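You operate a simulated robot arm through the tools that you are given. There is no shell and no other tool. Be economical: measure what you need, move in short steps, check, and stop when the job is done.

You run a simulated two-armed robot. Do the job below in one go: nothing can be reset, and whatever is moved stays where it is left.

Task
Clear the tripped right auger: run it empty into hopper 6.
Fine: silo closed, feed off and gate 6 open before Reset; stop the feed at 0 kg; leave that gate open; no new trip; the other gates and hoppers stay as they are.

Only the result counts: the job must be done as asked and must still hold three seconds after the hand-in. Knocking over, shifting, dropping, spilling or breaking anything else fails it.

Robot
Two 7-joint arms with fingered hands on one trunk that stands fixed in place. Base frame: the origin is at the foot of the trunk, x ahead of it, y to its left, z up. Lengths are in m, angles in rad, forces in N, time in s.
The left shoulder is at [0.05, 0.214, 0.869], the right one opposite. With the tool pointing down near the work surface each hand reaches from about 0.3 to 0.86 m from the base axis, measured 20 degrees to its own side. Payload 3 kg a hand.
The TCP of each hand is the grasp point between the finger pads, 0.026 m short of the fingertips. In the tool frame z runs along the fingers and y along their closing line. The gripper opens to 0.132 m. The gripper's body begins 0.073 m behind the TCP. The gripper is a hand of 3 fingers: y runs from the thumb to the fingers, the wrist lies at [0, 0, -0.229] in the tool frame.
Orientation is that of the tool frame in the base frame, as [roll, pitch, yaw] about the fixed x, y, z axes, in that order (R = Rz(yaw) Ry(pitch) Rx(roll)). With the fingers straight down and closing along the base's y, the tool's x points along the base's -x, its y along +y and its z along -z.

Tools
- The arms move only by the tool send_rows. It takes "left_commands", "right_commands" or both (then of equal length, played together; a hand with none holds still); each is a list of rows, each an object of numbers (a shift or turn left out is 0): "dx", "dy", "dz": the shift along the tool's x, y, z in units of 400 mm (1.0 is 400 mm); "ax", "ay", "az": the turn, a rotation vector about the tool's x, y, z in units of 180 degrees (1.0 is 180 degrees). In form: [{"dx": .., "dy": .., "dz": .., "ax": .., "ay": .., "az": ..}, ...]. A call has 1 to 8 rows; each row is the pose to reach, as a shift and turn from the pose commanded when the call began, along the tool's axes at that moment. A call with a number of a shift or a turn outside -1 to 1 is refused whole. A row lasts 0.2 s, in which the tool goes at most 0.05 m and 0.15 rad; a call with a longer step from one row to the next is refused whole. A pose out of reach is approached as far as the arm can. The call stops where the force on the tool passes 60 N (or 10 N more than at its start, if that is more) or the arm is blocked; 0.2 s more then pass. In this call time passes only in rows, and 0.2 s behind the last. The reply holds the time, the measured pose of the TCP, the force on the tool along the base axes, the opening and the grip force, in the units named above and with some noise, with the torque about the TCP (base axes, N m) and any sound that the robot's microphone picked up, and new pictures: "pictures" is both (left out), scene, wrist or none (wrist: the cameras of the hands that moved).
- Cameras (640 x 400 px; columns grow to the right, rows downward): "scene" is now at [0.0325, -0.0283, 1.5032]; the picture's right is [-0.33, -0.94, 0.00], its down [-0.57, 0.20, -0.80] and it looks along [0.75, -0.27, -0.60] (base axes); focal length 340 px, centre (320, 200). "left" rides on the left gripper at [-0.061, 0.003, -0.092] in its tool frame; the picture's right is [-0.05, -1.00, 0.00], its down [0.83, -0.04, -0.56] and it looks along [0.55, -0.03, 0.83] (tool axes); focal length 230 px, centre (320, 200). "right" rides on the right gripper at [0.062, 0.003, -0.092] in its tool frame; the picture's right is [-0.05, 1.00, 0.00], its down [-0.83, -0.04, -0.56] and it looks along [-0.55, -0.03, 0.83] (tool axes); focal length 230 px, centre (320, 200). There is no depth. A picture from a camera that has moved, and an enlarged one, comes with that camera's place and axes in the base frame and with its lens.
- move_fingers(finger1, finger2, thumb_bend, hand): sets how far each is bent, from 0 (flat) to 1 (curled in); at 0.3 the hand is open as for a grip, at 0.7 the pads meet at the TCP. One left out holds its place. A second passes; each finger stops where it meets its share of the squeeze, and holds until it gets a number again. It is the only way to open and close the hand. It gives what a move gives, with no picture; readings hold the bend of each and the force on the fingers (four entries, about 0 where the hand has none), thumb and palm.
- aim_head(pan, tilt): turns the head with the scene camera to pan (to the left, within 1.501 rad either way) and tilt (down, from -0.506 to 1.204), counted from straight ahead of the robot. It gives what a move gives, and a new picture of the scene camera.
- enlarge(camera, box): a new picture of the part [left, top, right, bottom] of that camera's present view, enlarged. No time passes.
- close_job(): hands the job in; it is judged then, once.

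Work in short steps. Places have to be worked out from the pictures, the camera data and where the tool is seen: move nearer, look again, correct. Check each grasp and each placing, and mend what went wrong. You have 120 turns and 200 pictures in all, those below and enlarged ones among them. Open the grippers and draw the arms clear of the work before you hand the job in, unless the task says otherwise; then end with one line.

The tools are called after "Call:" by a JSON object that holds its "op" and its "data". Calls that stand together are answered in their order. send_rows: Moves the arms, as the interface text tells. Its arguments: {"type":"object","properties":{"left_commands":{"type":"array","items":{"type":"object","properties":{"dx":{"type":"number"},"dy":{"type":"number"},"dz":{"type":"number"},"ax":{"type":"number"},"ay":{"type":"number"},"az":{"type":"number"}}}},"right_commands":{"type":"array","items":{"type":"object","properties":{"dx":{"type":"number"},"dy":{"type":"number"},"dz":{"type":"number"},"ax":{"type":"number"},"ay":{"type":"number"},"az":{"type":"number"}}}},"pictures":{"type":"string","enum":["both","scene","wrist","none"]}},"required":[]} The other tools are called the same way: move_fingers (finger1, finger2, thumb_bend, hand) moves the fingers one by one; aim_head (pan, tilt) turns the head that bears the scene camera; enlarge (camera, box) takes an enlarged picture of a part of a camera's view; close_job () hands the job in.

At the start:

```text
time_s: 0.0
left_position: [0.4358, -0.0158, 1.2496]
left_tool_rot: [3.14, -0.001, 2.731]
left_ft_force: [0.2, 0.9, 0.0]
left_ft_torque: [0.02, -0.03, 0.01]
left_grip_width: 0.1318
left_gripper_force: 0.1
left_shape: jaw
left_bend: [0.3, 0.3, 0.3]
left_finger forces: [0.0, 0.0, 0.0, 0.1, 0.0, 0.1]
right_position: [0.3522, -0.4005, 1.2481]
right_tool_rot: [3.141, -0.001, 2.732]
right_ft_force: [0.4, 0.1, 0.8]
right_ft_torque: [0.0, -0.02, 0.02]
right_grip_width: 0.1322
right_gripper_force: 0.2
right_shape: jaw
right_bend: [0.3, 0.3, 0.3]
right_finger forces: [0.1, 0.0, 0.0, 0.0, 0.0, 0.0]
head pan, tilt: [-0.34, 0.649]
```

scene: 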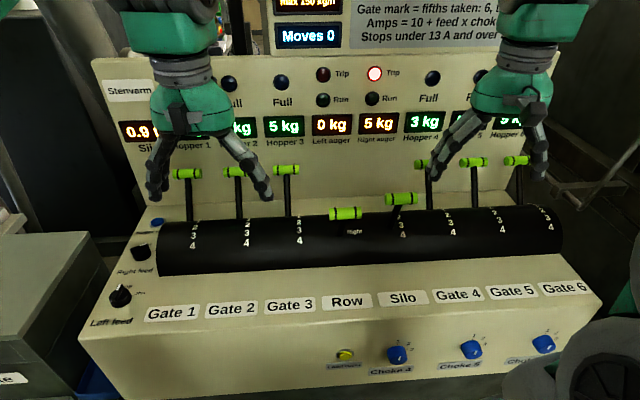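
right: 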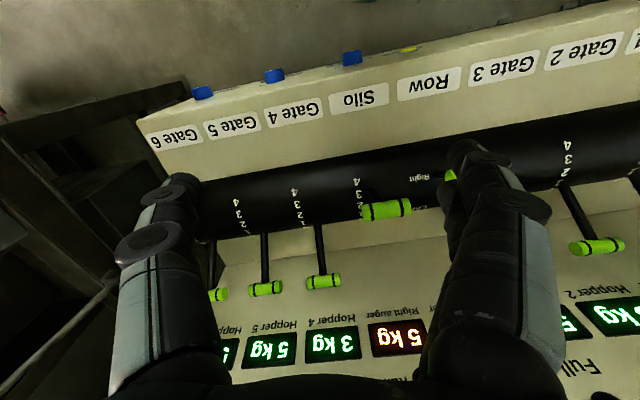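
left: 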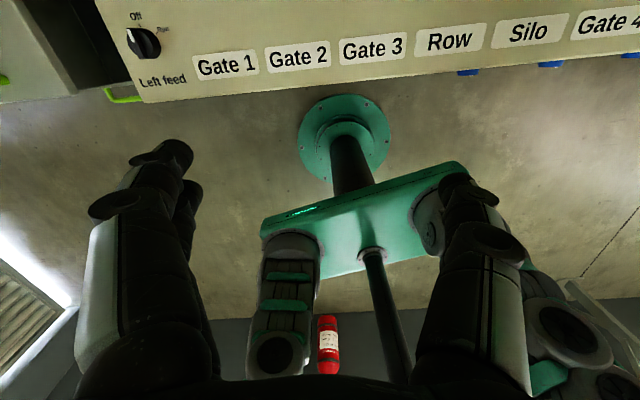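

The arms hide parts of the panel; I look at the sign above first by tilting the head up.

Call:
{"op": "aim_head", "data": {"pan": -0.34, "tilt": 0.25}}

```text
time_s: 0.9
left_position: [0.4363, -0.0144, 1.2483]
left_tool_rot: [3.141, 0.001, 2.731]
left_ft_force: [0.3, 0.1, 0.7]
left_ft_torque: [-0.01, -0.02, 0.04]
left_grip_width: 0.1319
left_gripper_force: 0.0
left_shape: jaw
left_bend: [0.3, 0.3, 0.3]
left_finger forces: [0.1, 0.1, 0.0, 0.0, 0.0, 0.0]
right_position: [0.3515, -0.4, 1.2484]
right_tool_rot: [-3.141, -0.001, 2.729]
right_ft_force: [0.5, 0.3, 0.1]
right_ft_torque: [0.03, -0.01, 0.0]
right_grip_width: 0.1319
right_gripper_force: 0.0
right_shape: jaw
right_bend: [0.3, 0.3, 0.3]
right_finger forces: [0.0, 0.1, 0.0, 0.0, 0.0, 0.0]
head pan, tilt: [-0.34, 0.25]
```

scene: 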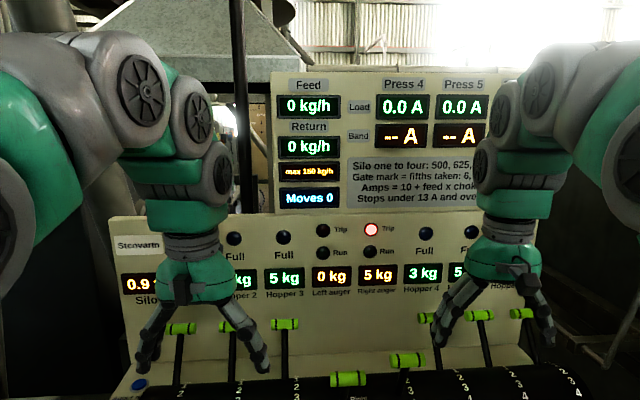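

Enlarging the sign to read what is visible.

Call:
{"op": "enlarge", "data": {"camera": "scene", "box": [270, 70, 510, 220]}}

Call:
{"op": "enlarge", "data": {"camera": "scene", "box": [110, 210, 590, 400]}}

```text
2.67 times, centred on (390, 145) of scene
camera zoom: at [0.0387, -0.0305, 1.5395], right [-0.33, -0.94, 0.0], down [-0.23, 0.08, -0.97], along [0.91, -0.32, -0.25], focal length 908 px, centre (133, 347)
```

zoom: 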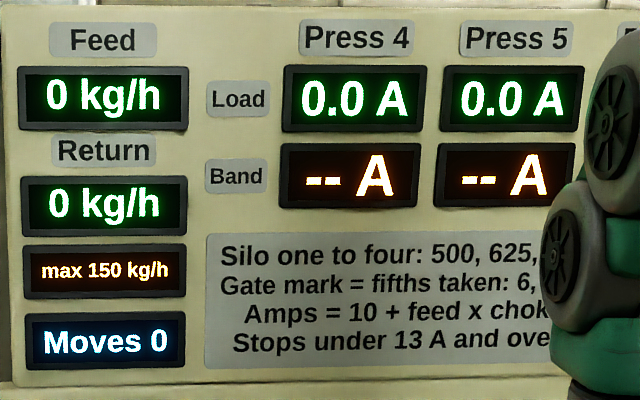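

```text
1.33 times, centred on (350, 305) of scene
camera zoom: at [0.0387, -0.0305, 1.5395], right [-0.33, -0.94, 0.0], down [-0.23, 0.08, -0.97], along [0.91, -0.32, -0.25], focal length 454 px, centre (280, 60)
```

zoom: 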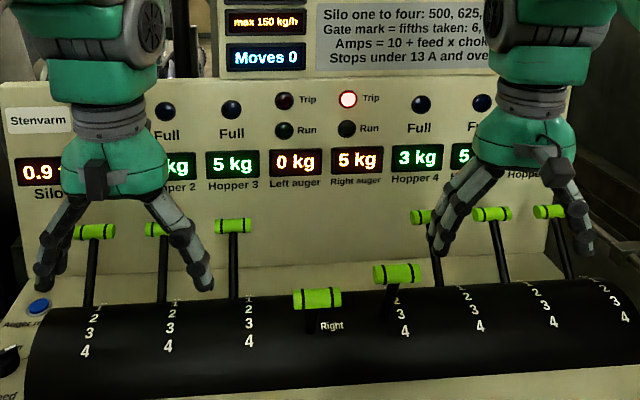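

Arms block the view. I shift both outward 0.2 m along their closing lines.

Call:
{"op": "send_rows", "data": {"right_commands": [{"dy": -0.1}, {"dy": -0.2}, {"dy": -0.3}, {"dy": -0.4}, {"dy": -0.5}], "left_commands": [{"dy": 0.1}, {"dy": 0.2}, {"dy": 0.3}, {"dy": 0.4}, {"dy": 0.5}], "pictures": "scene"}}

```text
time_s: 2.1
left_position: [0.5147, 0.1688, 1.2497]
left_tool_rot: [3.142, -0.001, 2.732]
left_ft_force: [0.3, 0.5, 0.0]
left_ft_torque: [-0.01, -0.01, -0.01]
left_grip_width: 0.1322
left_gripper_force: 0.1
left_shape: jaw
left_bend: [0.3, 0.3, 0.3]
left_finger forces: [0.0, 0.1, 0.0, 0.1, 0.0, 0.0]
right_position: [0.2715, -0.5864, 1.2491]
right_tool_rot: [3.141, 0.004, 2.729]
right_ft_force: [-0.2, -0.2, -0.1]
right_ft_torque: [0.02, 0.06, 0.03]
right_grip_width: 0.1317
right_gripper_force: 0.1
right_shape: jaw
right_bend: [0.3, 0.3, 0.3]
right_finger forces: [0.1, 0.1, 0.0, 0.1, 0.0, 0.0]
head pan, tilt: [-0.34, 0.25]
```

scene: 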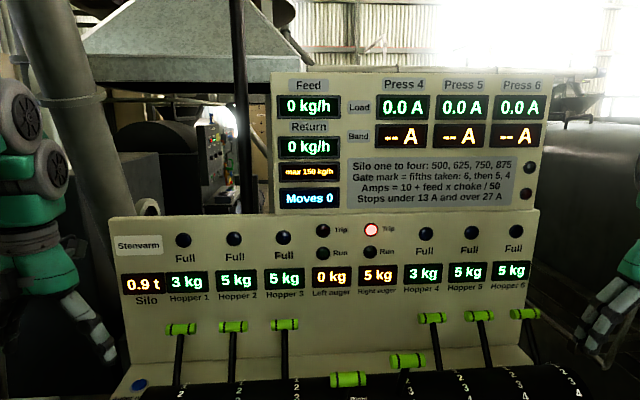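

Now the whole upper panel is visible; I enlarge it and then look down at the controls.

Call:
{"op": "enlarge", "data": {"camera": "scene", "box": [270, 70, 550, 245]}}

Call:
{"op": "aim_head", "data": {"pan": -0.34, "tilt": 0.75}}

```text
2.29 times, centred on (410, 158) of scene
camera zoom: at [0.0388, -0.0305, 1.5396], right [-0.33, -0.94, 0.0], down [-0.23, 0.08, -0.97], along [0.91, -0.32, -0.25], focal length 778 px, centre (114, 297)
```

zoom: 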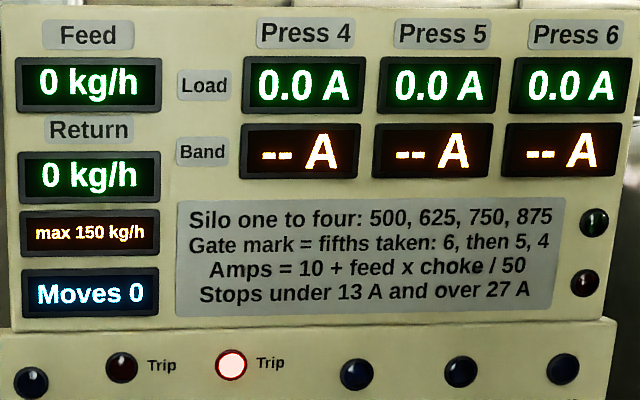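

```text
time_s: 3.0
left_position: [0.5152, 0.1679, 1.2502]
left_tool_rot: [-3.141, -0.001, 2.733]
left_ft_force: [0.5, -0.4, -0.1]
left_ft_torque: [0.0, -0.01, 0.02]
left_grip_width: 0.1319
left_gripper_force: 0.0
left_shape: jaw
left_bend: [0.3, 0.3, 0.3]
left_finger forces: [0.1, 0.1, 0.0, 0.0, 0.0, 0.0]
right_position: [0.2713, -0.585, 1.2489]
right_tool_rot: [3.142, 0.002, 2.732]
right_ft_force: [-1.2, -0.4, -0.1]
right_ft_torque: [-0.03, 0.02, 0.01]
right_grip_width: 0.1316
right_gripper_force: 0.0
right_shape: jaw
right_bend: [0.3, 0.3, 0.3]
right_finger forces: [0.0, 0.0, 0.0, 0.0, 0.0, 0.0]
head pan, tilt: [-0.34, 0.75]
```

scene: 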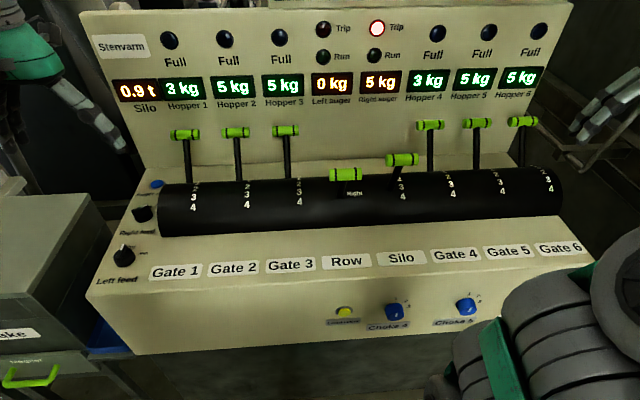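

Enlarging the control deck in two parts.

Call:
{"op": "enlarge", "data": {"camera": "scene", "box": [80, 110, 330, 300]}}

Call:
{"op": "enlarge", "data": {"camera": "scene", "box": [310, 100, 600, 340]}}

```text
2.11 times, centred on (205, 205) of scene
camera zoom: at [0.0288, -0.027, 1.4946], right [-0.33, -0.94, 0.0], down [-0.64, 0.23, -0.73], along [0.69, -0.24, -0.68], focal length 717 px, centre (562, 190)
```

zoom: 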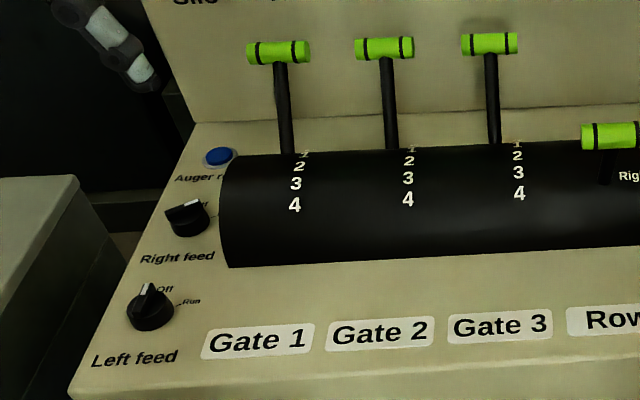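

```text
1.67 times, centred on (455, 220) of scene
camera zoom: at [0.0288, -0.027, 1.4946], right [-0.33, -0.94, 0.0], down [-0.64, 0.23, -0.73], along [0.69, -0.24, -0.68], focal length 568 px, centre (95, 167)
```

zoom: 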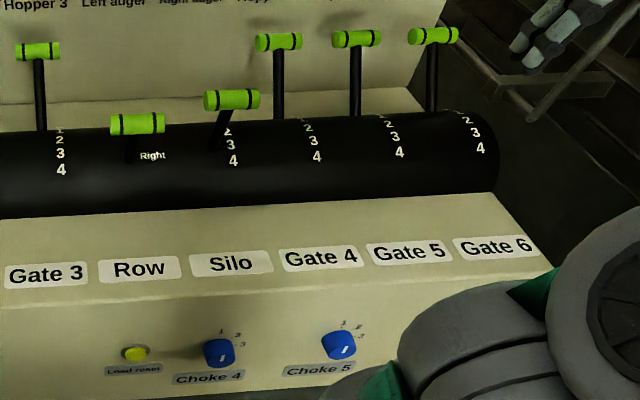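

The enlargements render crisply, so I zoom tighter on the feed knobs, the levers and the drum.

Call:
{"op": "enlarge", "data": {"camera": "scene", "box": [90, 170, 190, 290]}}

Call:
{"op": "enlarge", "data": {"camera": "scene", "box": [320, 140, 430, 220]}}

Call:
{"op": "enlarge", "data": {"camera": "scene", "box": [410, 110, 570, 210]}}

```text
3.33 times, centred on (140, 230) of scene
camera zoom: at [0.0288, -0.027, 1.4946], right [-0.33, -0.94, 0.0], down [-0.64, 0.23, -0.73], along [0.69, -0.24, -0.68], focal length 1135 px, centre (920, 100)
```

zoom: 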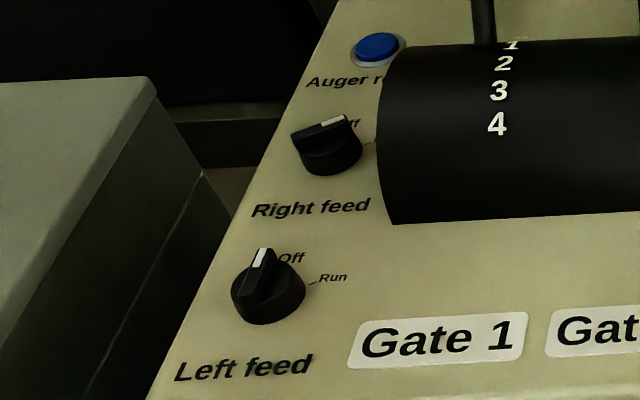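

```text
5.00 times, centred on (375, 180) of scene
camera zoom: at [0.0288, -0.027, 1.4946], right [-0.33, -0.94, 0.0], down [-0.64, 0.23, -0.73], along [0.69, -0.24, -0.68], focal length 1702 px, centre (45, 300)
```

zoom: 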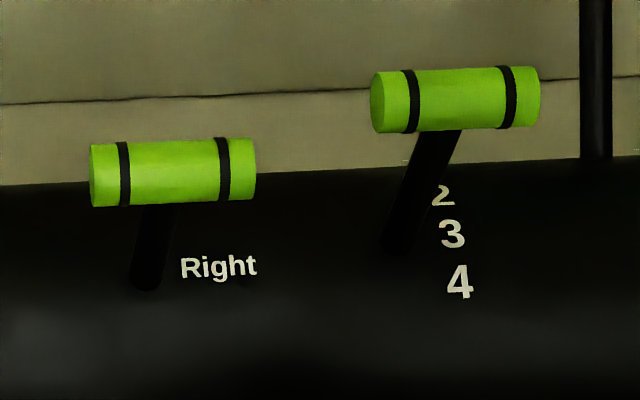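

```text
4.00 times, centred on (490, 160) of scene
camera zoom: at [0.0288, -0.027, 1.4946], right [-0.33, -0.94, 0.0], down [-0.64, 0.23, -0.73], along [0.69, -0.24, -0.68], focal length 1362 px, centre (-360, 360)
```

zoom: 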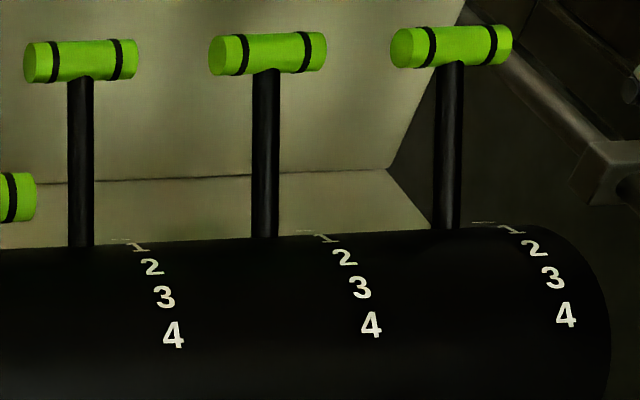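

Reading: right feed points to Run, silo lever at 3, row at Right, all gates at 0. I bring the left hand above the right-feed knob (est. (0.735, 0.19, 0.90)), turning it to straddle the pointer bar, and lower the right arm's view block later.

Call:
{"op": "send_rows", "data": {"left_commands": [{"dx": -0.06, "dy": 0.033, "dz": 0.04, "az": 0.04}, {"dx": -0.12, "dy": 0.066, "dz": 0.08, "az": 0.08}, {"dx": -0.18, "dy": 0.1, "dz": 0.13, "az": 0.12}, {"dx": -0.24, "dy": 0.133, "dz": 0.18, "az": 0.16}, {"dx": -0.3, "dy": 0.166, "dz": 0.23, "az": 0.2}, {"dx": -0.36, "dy": 0.2, "dz": 0.28, "az": 0.24}, {"dx": -0.42, "dy": 0.233, "dz": 0.33, "az": 0.28}, {"dx": -0.485, "dy": 0.265, "dz": 0.375, "az": 0.32}], "pictures": "both"}}

Call:
{"op": "move_fingers", "data": {"hand": "left", "finger1": 0.5, "finger2": 0.5, "thumb_bend": 0.5}}

```text
time_s: 4.8
left_position: [0.7394, 0.1869, 1.101]
left_tool_rot: [3.141, 0.001, 1.724]
left_ft_force: [0.3, -0.3, 0.3]
left_ft_torque: [0.03, 0.03, 0.01]
left_grip_width: 0.1318
left_gripper_force: 0.2
left_shape: jaw
left_bend: [0.3, 0.3, 0.3]
left_finger forces: [0.1, 0.0, 0.1, 0.0, 0.0, 0.1]
right_position: [0.2721, -0.5854, 1.2487]
right_tool_rot: [-3.141, 0.0, 2.729]
right_ft_force: [0.5, -0.6, 0.8]
right_ft_torque: [-0.02, -0.03, -0.01]
right_grip_width: 0.132
right_gripper_force: 0.3
right_shape: jaw
right_bend: [0.3, 0.3, 0.3]
right_finger forces: [0.0, 0.0, 0.0, 0.0, 0.0, 0.0]
head pan, tilt: [-0.34, 0.75]
camera left: at [0.7512, 0.1268, 1.1921], right [-0.98, -0.2, 0.0], down [-0.17, 0.81, 0.56], along [-0.11, 0.54, -0.83], focal length 230 px, centre (320, 200)
```

scene: 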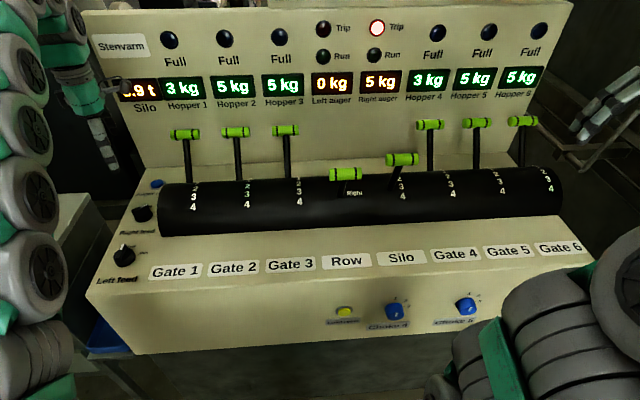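
left: 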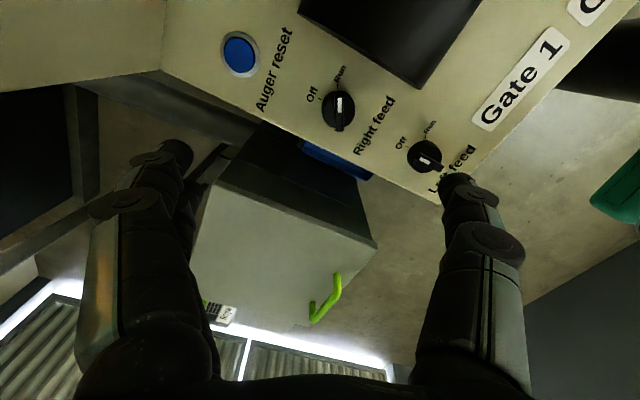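

```text
time_s: 5.8
left_position: [0.7384, 0.1882, 1.1014]
left_tool_rot: [3.14, 0.0, 1.724]
left_ft_force: [0.0, 0.2, -0.5]
left_ft_torque: [0.04, -0.03, -0.01]
left_grip_width: 0.0686
left_gripper_force: 0.1
left_shape: fingers
left_bend: [0.5, 0.5, 0.5]
left_finger forces: [0.0, 0.1, 0.0, 0.0, 0.0, 0.0]
right_position: [0.2725, -0.5864, 1.2484]
right_tool_rot: [-3.14, -0.001, 2.732]
right_ft_force: [0.1, -0.3, 0.1]
right_ft_torque: [0.02, -0.01, 0.0]
right_grip_width: 0.1323
right_gripper_force: 0.1
right_shape: jaw
right_bend: [0.3, 0.3, 0.3]
right_finger forces: [0.1, 0.0, 0.0, 0.0, 0.1, 0.0]
head pan, tilt: [-0.34, 0.75]
```

Knob is near (0.718, 0.182). Enlarging the wrist view for the pointer angle.

Call:
{"op": "enlarge", "data": {"camera": "left", "box": [210, 20, 450, 180]}}

```text
2.50 times, centred on (330, 100) of left
camera zoom: at [0.7511, 0.127, 1.1922], right [-0.98, -0.2, 0.0], down [-0.17, 0.81, 0.56], along [-0.11, 0.54, -0.83], focal length 575 px, centre (295, 450)
```

zoom: 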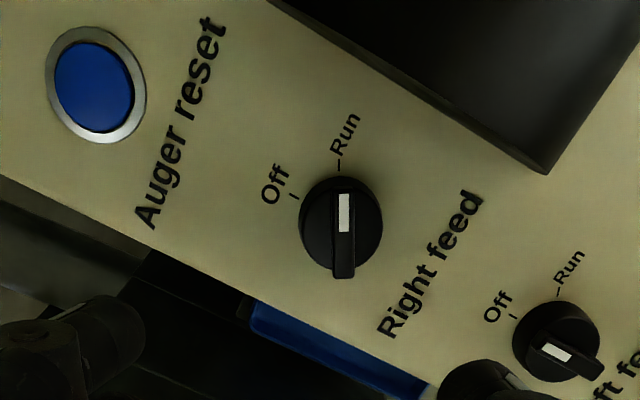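

Pointer bar axis is known (turn to Off ≈ +1.0 rad about vertical). Aligning over the knob centre (0.716, 0.187) and descending to z≈0.93.

Call:
{"op": "send_rows", "data": {"left_commands": [{"dx": 0.006, "dy": -0.056, "dz": 0.08, "az": -0.022}, {"dx": 0.006, "dy": -0.056, "dz": 0.2, "az": -0.022}, {"dx": 0.006, "dy": -0.056, "dz": 0.32, "az": -0.022}, {"dx": 0.006, "dy": -0.056, "dz": 0.42, "az": -0.022}], "pictures": "both"}}

Call:
{"op": "enlarge", "data": {"camera": "scene", "box": [80, 130, 220, 270]}}

```text
time_s: 6.8
left_position: [0.7164, 0.186, 0.9324]
left_tool_rot: [3.131, 0.001, 1.793]
left_ft_force: [-1.1, 3.4, 40.5]
left_ft_torque: [-0.1, 1.22, -0.23]
left_grip_width: 0.0686
left_gripper_force: 21.0
left_shape: fingers
left_bend: [0.51, 0.51, 0.51]
left_finger forces: [3.7, 4.6, 0.0, 0.0, 32.9, 0.0]
right_position: [0.272, -0.5836, 1.2487]
right_tool_rot: [-3.141, -0.002, 2.73]
right_ft_force: [0.7, -1.4, -0.5]
right_ft_torque: [-0.02, 0.01, 0.01]
right_grip_width: 0.1322
right_gripper_force: 0.0
right_shape: jaw
right_bend: [0.3, 0.3, 0.3]
right_finger forces: [0.0, 0.1, 0.1, 0.0, 0.1, 0.0]
head pan, tilt: [-0.34, 0.75]
camera left: at [0.7318, 0.1271, 1.0242], right [-0.96, -0.27, -0.01], down [-0.23, 0.8, 0.55], along [-0.14, 0.53, -0.83], focal length 230 px, centre (320, 200)
```

scene: 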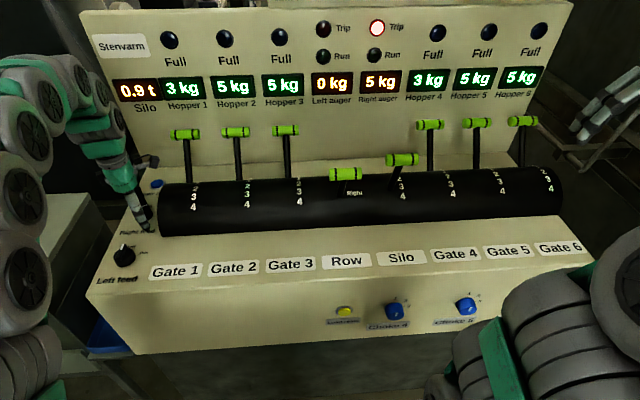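
left: 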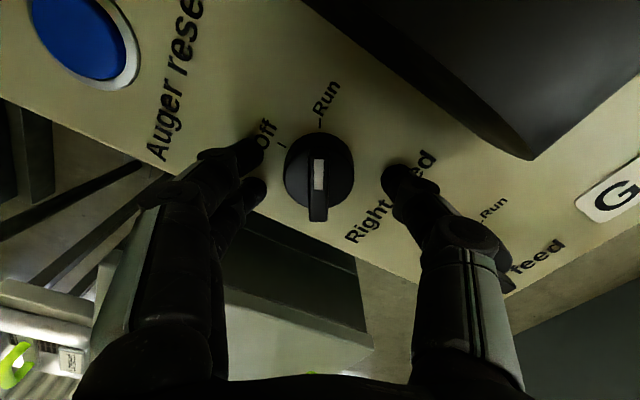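

```text
2.86 times, centred on (150, 200) of scene
camera zoom: at [0.0283, -0.0271, 1.4945], right [-0.33, -0.94, 0.0], down [-0.64, 0.23, -0.73], along [0.69, -0.24, -0.68], focal length 973 px, centre (806, 200)
```

zoom: 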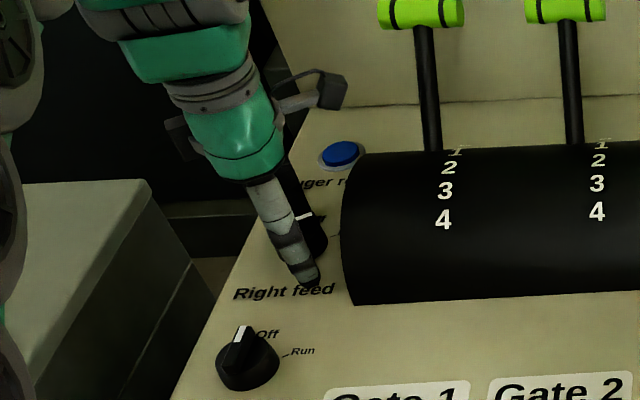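

Thumb tip rests on the deck (z≈0.905), knob centred between the fingers. I raise 10 mm and close the fingers onto the bar.

Call:
{"op": "send_rows", "data": {"left_commands": [{"dz": -0.03}], "pictures": "none"}}

Call:
{"op": "move_fingers", "data": {"hand": "left", "finger1": 0.68, "finger2": 0.68, "thumb_bend": 0.68}}

Call:
{"op": "enlarge", "data": {"camera": "left", "box": [200, 80, 440, 230]}}

```text
time_s: 7.2
left_position: [0.7134, 0.1861, 0.9405]
left_tool_rot: [-3.139, 0.001, 1.793]
left_ft_force: [0.7, 0.4, 0.0]
left_ft_torque: [-0.01, 0.01, -0.01]
left_grip_width: 0.0681
left_gripper_force: 0.0
left_shape: fingers
left_bend: [0.5, 0.5, 0.5]
left_finger forces: [0.1, 0.0, 0.0, 0.1, 0.0, 0.0]
right_position: [0.272, -0.5852, 1.2487]
right_tool_rot: [3.139, 0.001, 2.729]
right_ft_force: [0.7, -0.4, 0.8]
right_ft_torque: [0.0, 0.0, -0.02]
right_grip_width: 0.1319
right_gripper_force: 0.1
right_shape: jaw
right_bend: [0.3, 0.3, 0.3]
right_finger forces: [0.0, 0.0, 0.1, 0.0, 0.0, 0.0]
head pan, tilt: [-0.34, 0.75]
```

```text
time_s: 8.2
left_position: [0.714, 0.1864, 0.9408]
left_tool_rot: [3.142, 0.0, 1.794]
left_ft_force: [3.6, 0.8, -8.1]
left_ft_torque: [0.02, -0.05, -0.02]
left_grip_width: 0.0341
left_gripper_force: 8.9
left_shape: fingers
left_bend: [0.59, 0.61, 0.64]
left_finger forces: [6.0, 4.4, 0.0, 0.0, 7.0, 0.0]
right_position: [0.2715, -0.585, 1.2493]
right_tool_rot: [-3.14, -0.001, 2.731]
right_ft_force: [0.6, 0.5, -0.3]
right_ft_torque: [-0.03, 0.0, 0.02]
right_grip_width: 0.132
right_gripper_force: 0.1
right_shape: jaw
right_bend: [0.3, 0.3, 0.3]
right_finger forces: [0.1, 0.0, 0.0, 0.2, 0.1, 0.0]
head pan, tilt: [-0.34, 0.75]
```

```text
2.67 times, centred on (320, 155) of left
camera zoom: at [0.7306, 0.1269, 1.0325], right [-0.96, -0.27, 0.0], down [-0.23, 0.8, 0.56], along [-0.15, 0.53, -0.83], focal length 614 px, centre (320, 320)
```

zoom: 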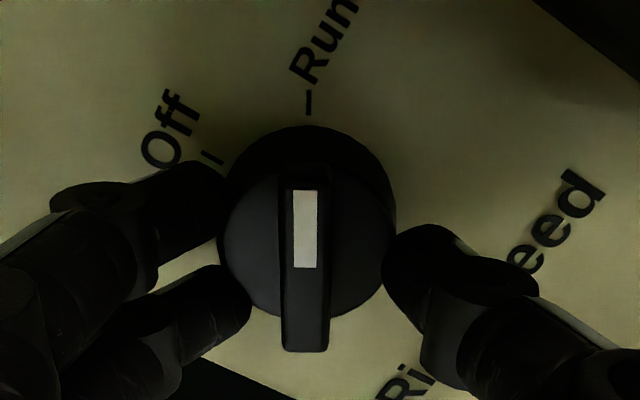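

The fingers hold the disc rim about 10 mm behind its axis. I open, shift 10 mm forward, raise a bit and close again to catch the ridge bar itself.

Call:
{"op": "move_fingers", "data": {"hand": "left", "finger1": 0.5, "finger2": 0.5, "thumb_bend": 0.5}}

Call:
{"op": "send_rows", "data": {"left_commands": [{"dx": -0.025, "dy": 0.008, "dz": -0.03}], "pictures": "none"}}

Call:
{"op": "move_fingers", "data": {"hand": "left", "finger1": 0.7, "finger2": 0.7, "thumb_bend": 0.7}}

Call:
{"op": "enlarge", "data": {"camera": "left", "box": [200, 80, 440, 230]}}

```text
time_s: 9.2
left_position: [0.7143, 0.1843, 0.9412]
left_tool_rot: [3.141, -0.001, 1.795]
left_ft_force: [0.1, -0.2, -0.3]
left_ft_torque: [0.0, -0.01, -0.02]
left_grip_width: 0.067
left_gripper_force: 0.0
left_shape: fingers
left_bend: [0.5, 0.5, 0.5]
left_finger forces: [0.1, 0.0, 0.0, 0.0, 0.1, 0.0]
right_position: [0.2722, -0.5848, 1.249]
right_tool_rot: [-3.141, 0.0, 2.733]
right_ft_force: [0.1, 0.0, -0.1]
right_ft_torque: [0.01, 0.01, 0.01]
right_grip_width: 0.1321
right_gripper_force: 0.1
right_shape: jaw
right_bend: [0.3, 0.3, 0.3]
right_finger forces: [0.0, 0.1, 0.0, 0.1, 0.0, 0.0]
head pan, tilt: [-0.34, 0.75]
```

```text
time_s: 9.6
left_position: [0.7204, 0.1758, 0.9553]
left_tool_rot: [3.139, 0.0, 1.794]
left_ft_force: [-0.2, -0.4, -0.3]
left_ft_torque: [-0.01, -0.03, 0.0]
left_grip_width: 0.0671
left_gripper_force: 0.0
left_shape: fingers
left_bend: [0.5, 0.5, 0.5]
left_finger forces: [0.0, 0.1, 0.0, 0.1, 0.0, 0.0]
right_position: [0.2713, -0.5851, 1.2482]
right_tool_rot: [-3.142, -0.001, 2.732]
right_ft_force: [-0.6, -0.3, -0.5]
right_ft_torque: [0.01, -0.02, -0.02]
right_grip_width: 0.1318
right_gripper_force: 0.0
right_shape: jaw
right_bend: [0.3, 0.3, 0.3]
right_finger forces: [0.0, 0.0, 0.0, 0.0, 0.0, 0.0]
head pan, tilt: [-0.34, 0.75]
```

```text
time_s: 10.6
left_position: [0.7208, 0.1762, 0.9543]
left_tool_rot: [3.141, 0.0, 1.795]
left_ft_force: [1.5, -0.5, 1.7]
left_ft_torque: [-0.03, -0.03, 0.01]
left_grip_width: 0.008
left_gripper_force: 1.3
left_shape: fingers
left_bend: [0.69, 0.69, 0.7]
left_finger forces: [1.3, 0.8, 0.1, 0.0, 0.9, 0.1]
right_position: [0.272, -0.5846, 1.2478]
right_tool_rot: [3.141, 0.0, 2.731]
right_ft_force: [0.3, -0.2, -0.2]
right_ft_torque: [-0.06, 0.02, -0.03]
right_grip_width: 0.132
right_gripper_force: 0.1
right_shape: jaw
right_bend: [0.3, 0.3, 0.3]
right_finger forces: [0.1, 0.1, 0.0, 0.0, 0.1, 0.0]
head pan, tilt: [-0.34, 0.75]
```

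```text
2.67 times, centred on (320, 155) of left
camera zoom: at [0.7362, 0.117, 1.0462], right [-0.96, -0.27, 0.0], down [-0.23, 0.8, 0.56], along [-0.15, 0.53, -0.83], focal length 614 px, centre (320, 320)
```

zoom: 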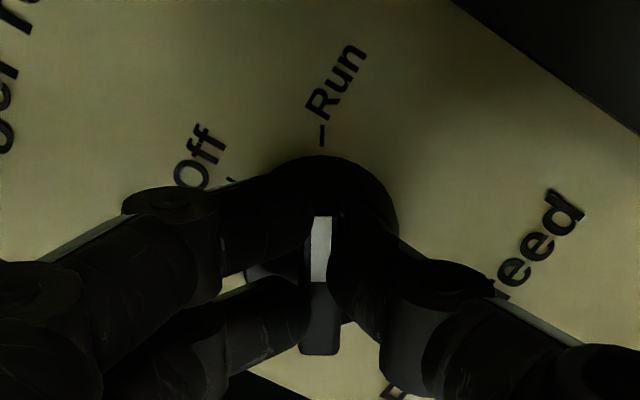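

The pads hold the 8 mm bar. I squeeze a little more and turn it about 1 rad counter-clockwise to Off.

Call:
{"op": "move_fingers", "data": {"hand": "left", "finger1": 0.76, "finger2": 0.76, "thumb_bend": 0.76}}

Call:
{"op": "send_rows", "data": {"left_commands": [{"az": -0.042}, {"az": -0.084}, {"az": -0.126}, {"az": -0.168}, {"az": -0.21}, {"az": -0.252}, {"az": -0.294}, {"az": -0.325}], "pictures": "scene"}}

Call:
{"op": "enlarge", "data": {"camera": "left", "box": [200, 80, 440, 230]}}

```text
time_s: 11.6
left_position: [0.7197, 0.177, 0.9541]
left_tool_rot: [-3.141, 0.0, 1.796]
left_ft_force: [4.8, 0.3, -3.6]
left_ft_torque: [0.0, -0.1, 0.0]
left_grip_width: 0.0018
left_gripper_force: 7.4
left_shape: fingers
left_bend: [0.73, 0.73, 0.73]
left_finger forces: [4.9, 4.8, 0.0, 0.0, 5.7, 0.0]
right_position: [0.2714, -0.5854, 1.2482]
right_tool_rot: [-3.141, 0.0, 2.729]
right_ft_force: [-0.6, -0.3, -0.3]
right_ft_torque: [0.02, 0.0, -0.01]
right_grip_width: 0.1319
right_gripper_force: 0.0
right_shape: jaw
right_bend: [0.3, 0.3, 0.3]
right_finger forces: [0.0, 0.0, 0.1, 0.0, 0.1, 0.1]
head pan, tilt: [-0.34, 0.75]
```

```text
time_s: 13.4
left_position: [0.7192, 0.1774, 0.956]
left_tool_rot: [3.139, 0.0, 2.818]
left_ft_force: [14.4, 16.4, 10.2]
left_ft_torque: [0.5, -0.34, -0.11]
left_grip_width: 0.0017
left_gripper_force: 13.5
left_shape: fingers
left_bend: [0.73, 0.73, 0.76]
left_finger forces: [12.9, 13.9, 0.1, 0.1, 0.0, 0.0]
right_position: [0.2714, -0.5845, 1.2497]
right_tool_rot: [3.141, -0.001, 2.732]
right_ft_force: [-0.2, -0.3, -0.2]
right_ft_torque: [-0.02, 0.02, 0.02]
right_grip_width: 0.1316
right_gripper_force: 0.0
right_shape: jaw
right_bend: [0.3, 0.3, 0.3]
right_finger forces: [0.1, 0.1, 0.1, 0.0, 0.1, 0.0]
head pan, tilt: [-0.34, 0.75]
```

scene: 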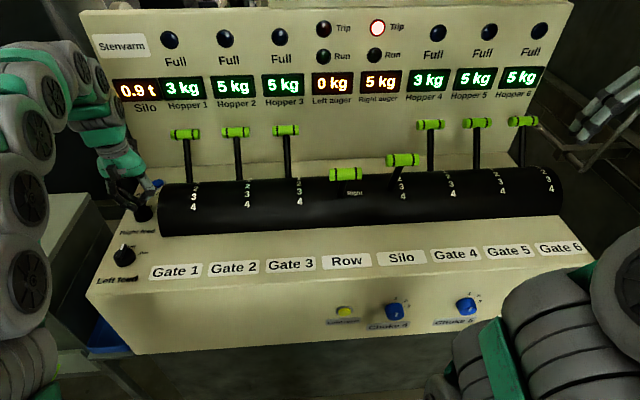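

```text
2.67 times, centred on (320, 155) of left
camera zoom: at [0.7776, 0.1617, 1.0465], right [-0.27, -0.96, 0.0], down [-0.8, 0.22, 0.55], along [-0.53, 0.15, -0.83], focal length 614 px, centre (320, 320)
```

zoom: 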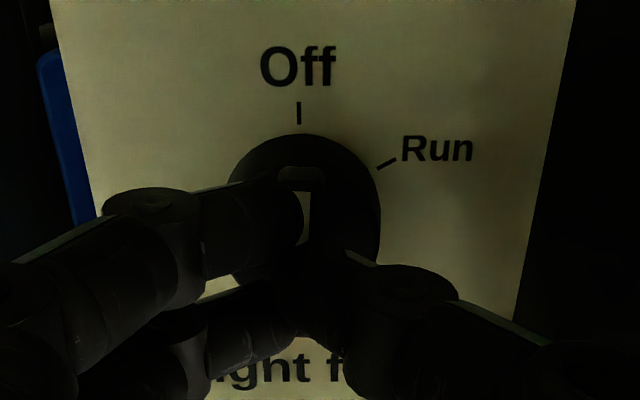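

The bar now points at the Off tick. I open the fingers and check.

Call:
{"op": "move_fingers", "data": {"hand": "left", "finger1": 0.5, "finger2": 0.5, "thumb_bend": 0.5}}

Call:
{"op": "send_rows", "data": {"left_commands": [{"dz": -0.1}, {"dz": -0.2}], "pictures": "none"}}

Call:
{"op": "enlarge", "data": {"camera": "left", "box": [170, 50, 470, 230]}}

```text
time_s: 14.4
left_position: [0.7179, 0.1769, 0.9542]
left_tool_rot: [-3.14, -0.001, 2.815]
left_ft_force: [-0.1, 0.4, -0.7]
left_ft_torque: [-0.04, -0.01, -0.02]
left_grip_width: 0.0671
left_gripper_force: 0.0
left_shape: fingers
left_bend: [0.5, 0.5, 0.5]
left_finger forces: [0.0, 0.1, 0.0, 0.0, 0.0, 0.0]
right_position: [0.2723, -0.5837, 1.2492]
right_tool_rot: [3.141, 0.001, 2.729]
right_ft_force: [-0.5, -1.1, 0.5]
right_ft_torque: [-0.01, 0.02, 0.02]
right_grip_width: 0.1319
right_gripper_force: 0.2
right_shape: jaw
right_bend: [0.3, 0.3, 0.3]
right_finger forces: [0.1, 0.0, 0.1, 0.1, 0.0, 0.1]
head pan, tilt: [-0.34, 0.75]
```

```text
time_s: 15.0
left_position: [0.7192, 0.1762, 1.0351]
left_tool_rot: [3.141, 0.001, 2.815]
left_ft_force: [-0.2, 0.3, 0.2]
left_ft_torque: [-0.02, 0.0, -0.03]
left_grip_width: 0.067
left_gripper_force: 0.1
left_shape: fingers
left_bend: [0.5, 0.5, 0.5]
left_finger forces: [0.0, 0.0, 0.0, 0.0, 0.0, 0.0]
right_position: [0.272, -0.5847, 1.2491]
right_tool_rot: [-3.141, 0.0, 2.729]
right_ft_force: [-0.3, -0.2, 0.6]
right_ft_torque: [0.04, 0.0, -0.01]
right_grip_width: 0.1317
right_gripper_force: 0.1
right_shape: jaw
right_bend: [0.3, 0.3, 0.3]
right_finger forces: [0.1, 0.0, 0.0, 0.0, 0.0, 0.0]
head pan, tilt: [-0.34, 0.75]
```

```text
2.13 times, centred on (320, 140) of left
camera zoom: at [0.7772, 0.1598, 1.1266], right [-0.27, -0.96, 0.0], down [-0.8, 0.23, 0.56], along [-0.53, 0.15, -0.83], focal length 491 px, centre (320, 328)
```

zoom: 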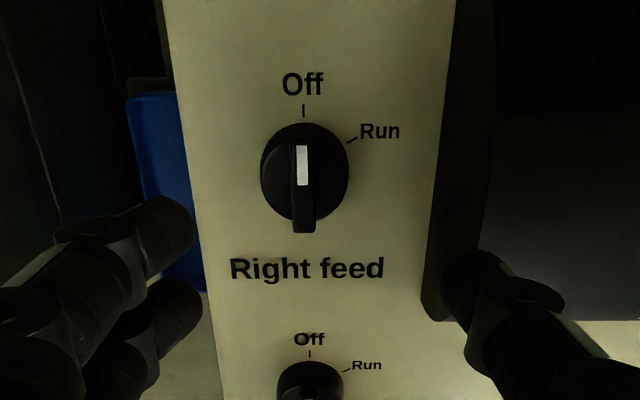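

Right feed is Off. Now the right hand goes in front of (robot side of) the silo lever, est. handle (0.52, -0.38, 1.065); I stop above at z≈1.16 to look, and close its fingers to a cluster.

Call:
{"op": "send_rows", "data": {"right_commands": [{"dx": -0.03, "dy": 0.1, "dz": 0.03, "az": -0.006}, {"dx": -0.06, "dy": 0.2, "dz": 0.06, "az": -0.012}, {"dx": -0.09, "dy": 0.3, "dz": 0.1, "az": -0.018}, {"dx": -0.12, "dy": 0.4, "dz": 0.13, "az": -0.024}, {"dx": -0.15, "dy": 0.5, "dz": 0.16, "az": -0.03}, {"dx": -0.18, "dy": 0.6, "dz": 0.19, "az": -0.036}, {"dx": -0.2065, "dy": 0.69, "dz": 0.2225, "az": -0.041}], "pictures": "none"}}

Call:
{"op": "move_fingers", "data": {"hand": "right", "finger1": 0.7, "finger2": 0.7, "thumb_bend": 0.7}}

Call:
{"op": "aim_head", "data": {"pan": -0.5, "tilt": 0.75}}

Call:
{"op": "enlarge", "data": {"camera": "right", "box": [0, 0, 640, 400]}}

```text
time_s: 16.6
left_position: [0.7189, 0.1749, 1.0345]
left_tool_rot: [-3.141, 0.001, 2.815]
left_ft_force: [-1.1, -0.1, -0.6]
left_ft_torque: [0.03, 0.0, 0.01]
left_grip_width: 0.0674
left_gripper_force: 0.1
left_shape: fingers
left_bend: [0.5, 0.5, 0.5]
left_finger forces: [0.1, 0.0, 0.0, 0.0, 0.0, 0.0]
right_position: [0.4555, -0.3653, 1.1608]
right_tool_rot: [3.14, 0.002, 2.861]
right_ft_force: [0.0, 0.1, -0.3]
right_ft_torque: [0.02, 0.0, -0.02]
right_grip_width: 0.1318
right_gripper_force: 0.2
right_shape: jaw
right_bend: [0.3, 0.3, 0.3]
right_finger forces: [0.1, 0.0, 0.0, 0.1, 0.0, 0.1]
head pan, tilt: [-0.34, 0.75]
```

```text
time_s: 17.6
left_position: [0.7185, 0.176, 1.0348]
left_tool_rot: [-3.14, -0.002, 2.814]
left_ft_force: [-0.2, -1.3, -0.5]
left_ft_torque: [-0.02, 0.02, -0.02]
left_grip_width: 0.0672
left_gripper_force: 0.1
left_shape: fingers
left_bend: [0.5, 0.5, 0.5]
left_finger forces: [0.1, 0.0, 0.0, 0.0, 0.1, 0.0]
right_position: [0.4547, -0.365, 1.1587]
right_tool_rot: [3.141, -0.001, 2.86]
right_ft_force: [-0.1, 0.6, 0.1]
right_ft_torque: [-0.01, 0.0, -0.03]
right_grip_width: 0.006
right_gripper_force: 0.1
right_shape: fingers
right_bend: [0.7, 0.7, 0.7]
right_finger forces: [0.0, 0.0, 0.0, 0.1, 0.0, 0.0]
head pan, tilt: [-0.34, 0.75]
```

```text
time_s: 18.3
left_position: [0.7177, 0.1762, 1.0346]
left_tool_rot: [3.141, -0.001, 2.815]
left_ft_force: [-0.5, -0.3, -0.1]
left_ft_torque: [-0.01, -0.01, 0.0]
left_grip_width: 0.0671
left_gripper_force: 0.0
left_shape: fingers
left_bend: [0.5, 0.5, 0.5]
left_finger forces: [0.0, 0.0, 0.0, 0.1, 0.0, 0.0]
right_position: [0.455, -0.3649, 1.1598]
right_tool_rot: [3.14, -0.001, 2.859]
right_ft_force: [0.2, 0.6, 0.5]
right_ft_torque: [0.0, 0.03, 0.02]
right_grip_width: 0.006
right_gripper_force: 0.0
right_shape: fingers
right_bend: [0.7, 0.7, 0.7]
right_finger forces: [0.1, 0.0, 0.0, 0.0, 0.0, 0.0]
head pan, tilt: [-0.499, 0.75]
```

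scene: 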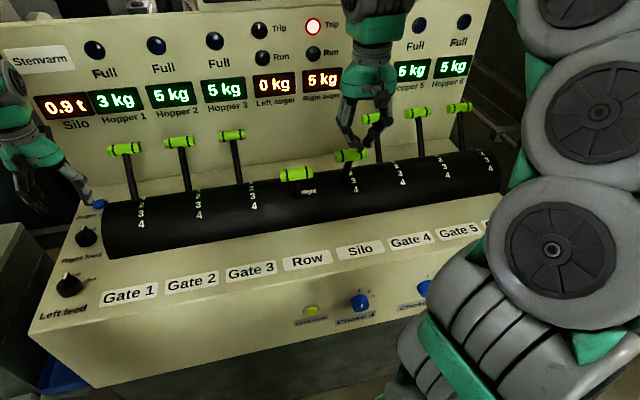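

```text
1.00 times, centred on (320, 200) of right (not enlarged: the box is as wide or as high as the picture)
camera zoom: at [0.3959, -0.3439, 1.2503], right [0.33, 0.94, 0.0], down [0.79, -0.27, 0.56], along [0.52, -0.18, -0.83], focal length 230 px, centre (320, 200)
```

zoom: 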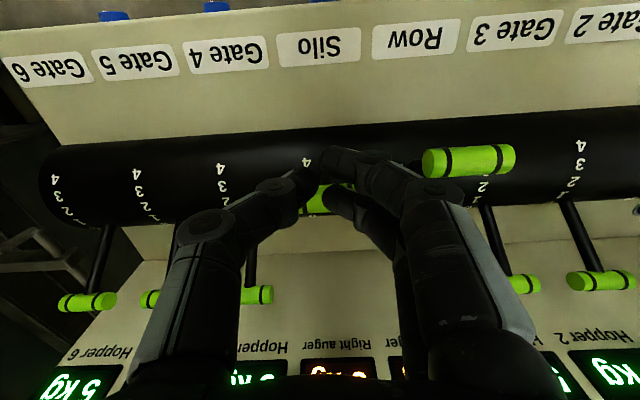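

The closed fingers are just robot-side of the silo handle (~0.515, -0.378). Descending to handle height, z≈1.06.

Call:
{"op": "send_rows", "data": {"right_commands": [{"dz": 0.12}, {"dz": 0.24}], "pictures": "both"}}

Call:
{"op": "enlarge", "data": {"camera": "scene", "box": [280, 90, 440, 210]}}

```text
time_s: 18.9
left_position: [0.7179, 0.1762, 1.0346]
left_tool_rot: [3.141, 0.002, 2.814]
left_ft_force: [0.8, 0.1, 0.2]
left_ft_torque: [-0.05, 0.01, 0.02]
left_grip_width: 0.0668
left_gripper_force: 0.1
left_shape: fingers
left_bend: [0.5, 0.5, 0.5]
left_finger forces: [0.1, 0.0, 0.1, 0.0, 0.1, 0.0]
right_position: [0.4547, -0.3654, 1.0635]
right_tool_rot: [3.141, -0.001, 2.861]
right_ft_force: [0.0, 0.0, 0.5]
right_ft_torque: [0.03, -0.03, -0.01]
right_grip_width: 0.0062
right_gripper_force: 0.1
right_shape: fingers
right_bend: [0.7, 0.7, 0.7]
right_finger forces: [0.1, 0.1, 0.1, 0.0, 0.0, 0.0]
head pan, tilt: [-0.499, 0.75]
camera right: at [0.3963, -0.3439, 1.1541], right [0.33, 0.95, 0.0], down [0.79, -0.27, 0.55], along [0.52, -0.18, -0.83], focal length 230 px, centre (320, 200)
```

scene: 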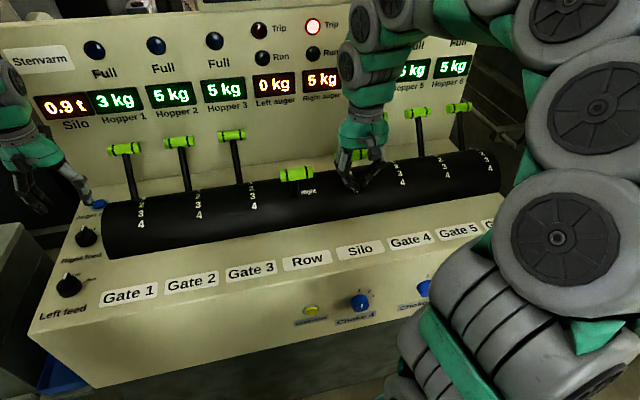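
right: 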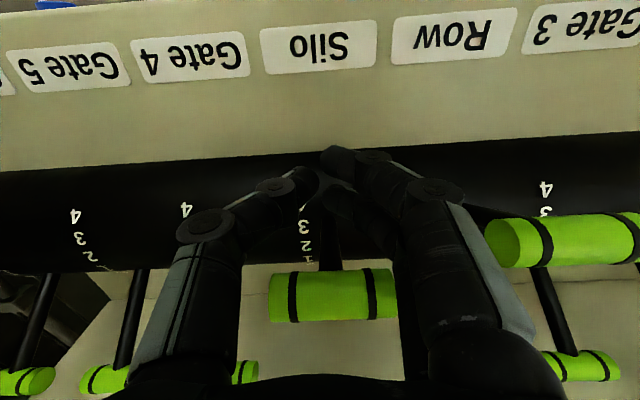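

```text
3.33 times, centred on (360, 150) of scene
camera zoom: at [0.0235, -0.039, 1.4945], right [-0.48, -0.88, 0.0], down [-0.6, 0.33, -0.73], along [0.64, -0.35, -0.68], focal length 1135 px, centre (187, 367)
```

zoom: 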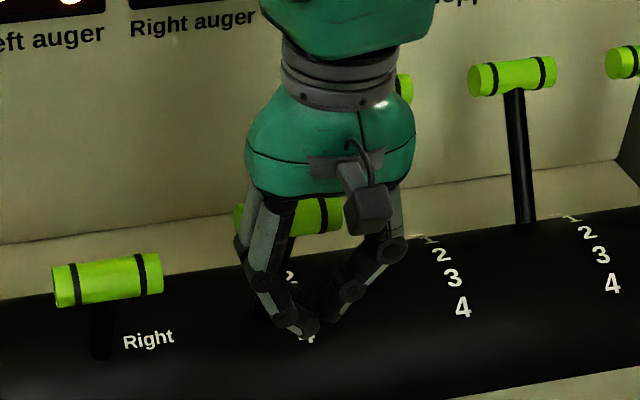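

Handle is at (0.515, -0.377, 1.072); the lever swings about a centre near n=0.66, z=0.87. I push the handle away along its arc toward 0.

Call:
{"op": "send_rows", "data": {"right_commands": [{"dx": -0.0875, "dz": -0.012}, {"dx": -0.1875, "dz": -0.031}, {"dx": -0.2875, "dz": -0.026}, {"dx": -0.39, "dz": 0.001}, {"dx": -0.48, "dz": 0.045}, {"dx": -0.53, "dz": 0.07}], "pictures": "both"}}

Call:
{"op": "enlarge", "data": {"camera": "scene", "box": [280, 90, 480, 210]}}

```text
time_s: 20.3
left_position: [0.7189, 0.1758, 1.0352]
left_tool_rot: [3.141, -0.001, 2.815]
left_ft_force: [-0.3, 0.3, -0.3]
left_ft_torque: [0.03, 0.05, 0.04]
left_grip_width: 0.0673
left_gripper_force: 0.0
left_shape: fingers
left_bend: [0.5, 0.5, 0.5]
left_finger forces: [0.0, 0.0, 0.0, 0.0, 0.1, 0.1]
right_position: [0.6453, -0.415, 1.0415]
right_tool_rot: [3.139, -0.017, 2.868]
right_ft_force: [-37.2, 12.2, 21.4]
right_ft_torque: [0.26, -0.78, 1.41]
right_grip_width: 0.0079
right_gripper_force: 22.7
right_shape: fingers
right_bend: [0.7, 0.69, 0.7]
right_finger forces: [1.3, 39.5, 0.0, 0.1, 5.2, 0.0]
head pan, tilt: [-0.499, 0.75]
stopped in row 6 (right hand): the force on the tool passed its limit at 89 N (the readings are from after the stop); the commanded pose is now the measured one
camera right: at [0.5884, -0.3959, 1.1325], right [0.32, 0.95, 0.0], down [0.8, -0.27, 0.54], along [0.51, -0.17, -0.84], focal length 230 px, centre (320, 200)
```

scene: 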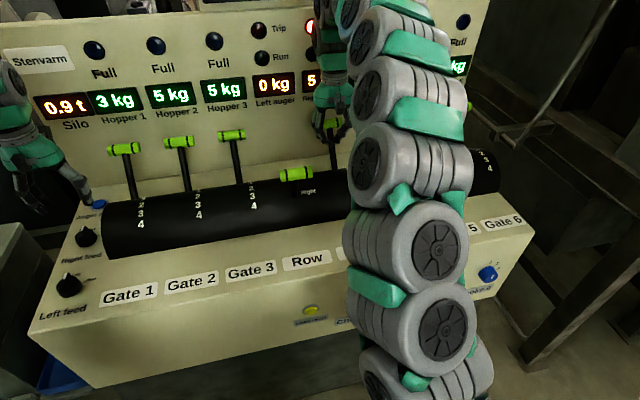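
right: 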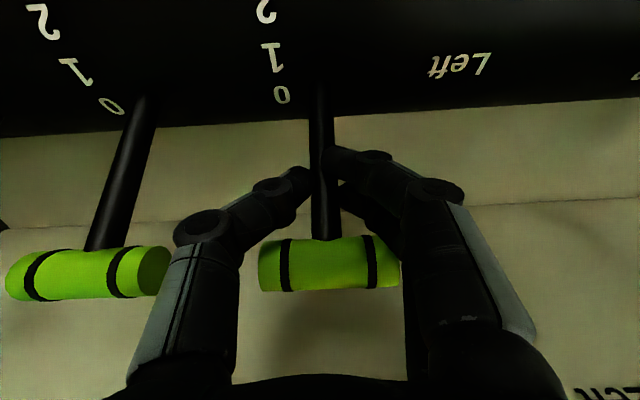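

```text
3.20 times, centred on (380, 150) of scene
camera zoom: at [0.0226, -0.0386, 1.4945], right [-0.48, -0.88, 0.0], down [-0.6, 0.33, -0.73], along [0.64, -0.35, -0.68], focal length 1090 px, centre (128, 360)
```

zoom: 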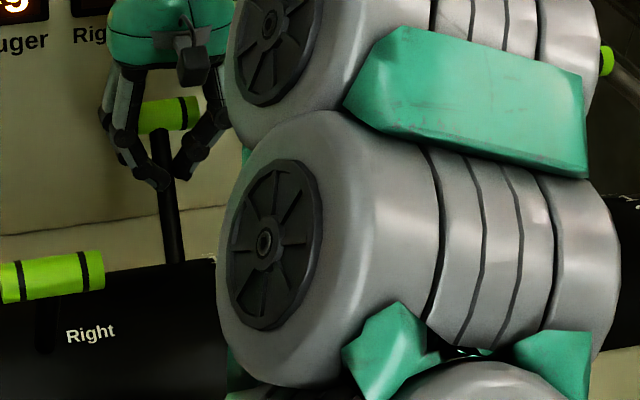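

Silo lever now stands at 0 beside its mark. Choke 6 is visible; I enlarge it while backing off the right hand.

Call:
{"op": "enlarge", "data": {"camera": "scene", "box": [450, 240, 530, 310]}}

Call:
{"op": "send_rows", "data": {"right_commands": [{"dx": 0.08}, {"dx": 0.16, "dz": -0.08}, {"dx": 0.2, "dz": -0.18}, {"dx": 0.24, "dz": -0.3}], "pictures": "both"}}

```text
5.71 times, centred on (490, 275) of scene
camera zoom: at [0.0226, -0.0386, 1.4945], right [-0.48, -0.88, 0.0], down [-0.6, 0.33, -0.73], along [0.64, -0.35, -0.68], focal length 1946 px, centre (-651, -229)
```

zoom: 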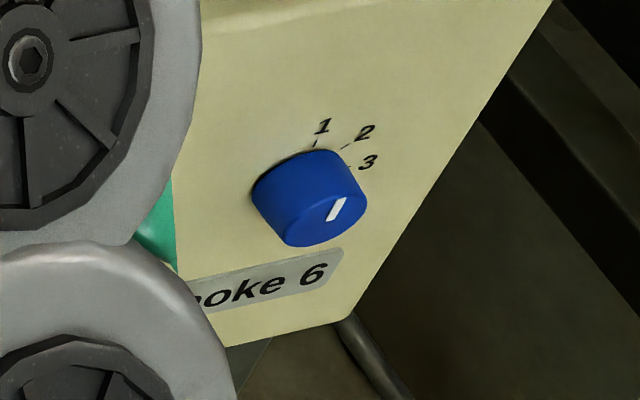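

```text
refused: row 4 steps farther than a row can; nothing moved
```

Choke 6 pointer isn't clear enough from here. First I retract the right hand with smaller steps.

Call:
{"op": "send_rows", "data": {"right_commands": [{"dx": 0.08}, {"dx": 0.16, "dz": -0.06}, {"dx": 0.24, "dz": -0.12}, {"dx": 0.3, "dz": -0.2}, {"dx": 0.34, "dz": -0.3}], "pictures": "both"}}

Call:
{"op": "enlarge", "data": {"camera": "scene", "box": [300, 270, 440, 340]}}

```text
time_s: 21.5
left_position: [0.7186, 0.1755, 1.0348]
left_tool_rot: [-3.141, 0.0, 2.816]
left_ft_force: [0.2, -0.7, -0.2]
left_ft_torque: [-0.02, -0.01, 0.01]
left_grip_width: 0.0673
left_gripper_force: 0.0
left_shape: fingers
left_bend: [0.5, 0.5, 0.5]
left_finger forces: [0.1, 0.1, 0.1, 0.1, 0.0, 0.0]
right_position: [0.5168, -0.3813, 1.158]
right_tool_rot: [3.139, -0.013, 2.864]
right_ft_force: [-0.2, 0.0, -0.4]
right_ft_torque: [-0.02, -0.02, 0.01]
right_grip_width: 0.0061
right_gripper_force: 0.0
right_shape: fingers
right_bend: [0.7, 0.7, 0.7]
right_finger forces: [0.0, 0.0, 0.0, 0.0, 0.0, 0.0]
head pan, tilt: [-0.499, 0.75]
camera right: at [0.459, -0.3608, 1.2508], right [0.32, 0.95, 0.0], down [0.79, -0.27, 0.54], along [0.52, -0.18, -0.84], focal length 230 px, centre (320, 200)
```

scene: 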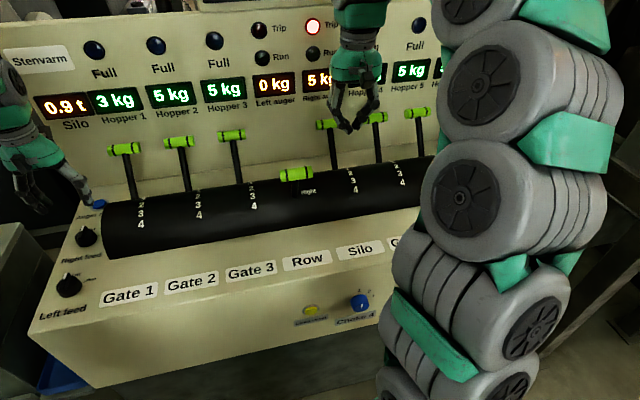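
right: 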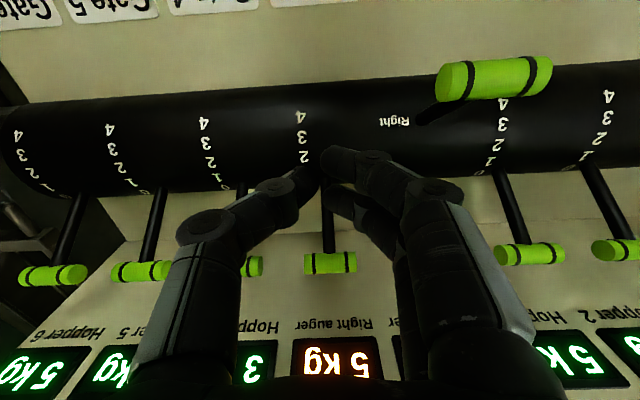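

```text
4.57 times, centred on (370, 305) of scene
camera zoom: at [0.0234, -0.0389, 1.4945], right [-0.48, -0.88, 0.0], down [-0.6, 0.33, -0.73], along [0.64, -0.35, -0.68], focal length 1557 px, centre (91, -280)
```

zoom: 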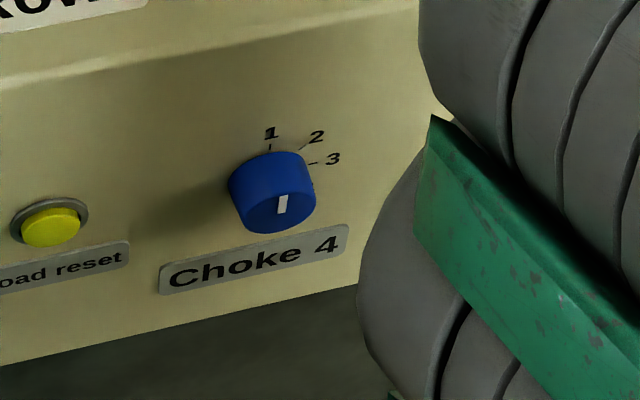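

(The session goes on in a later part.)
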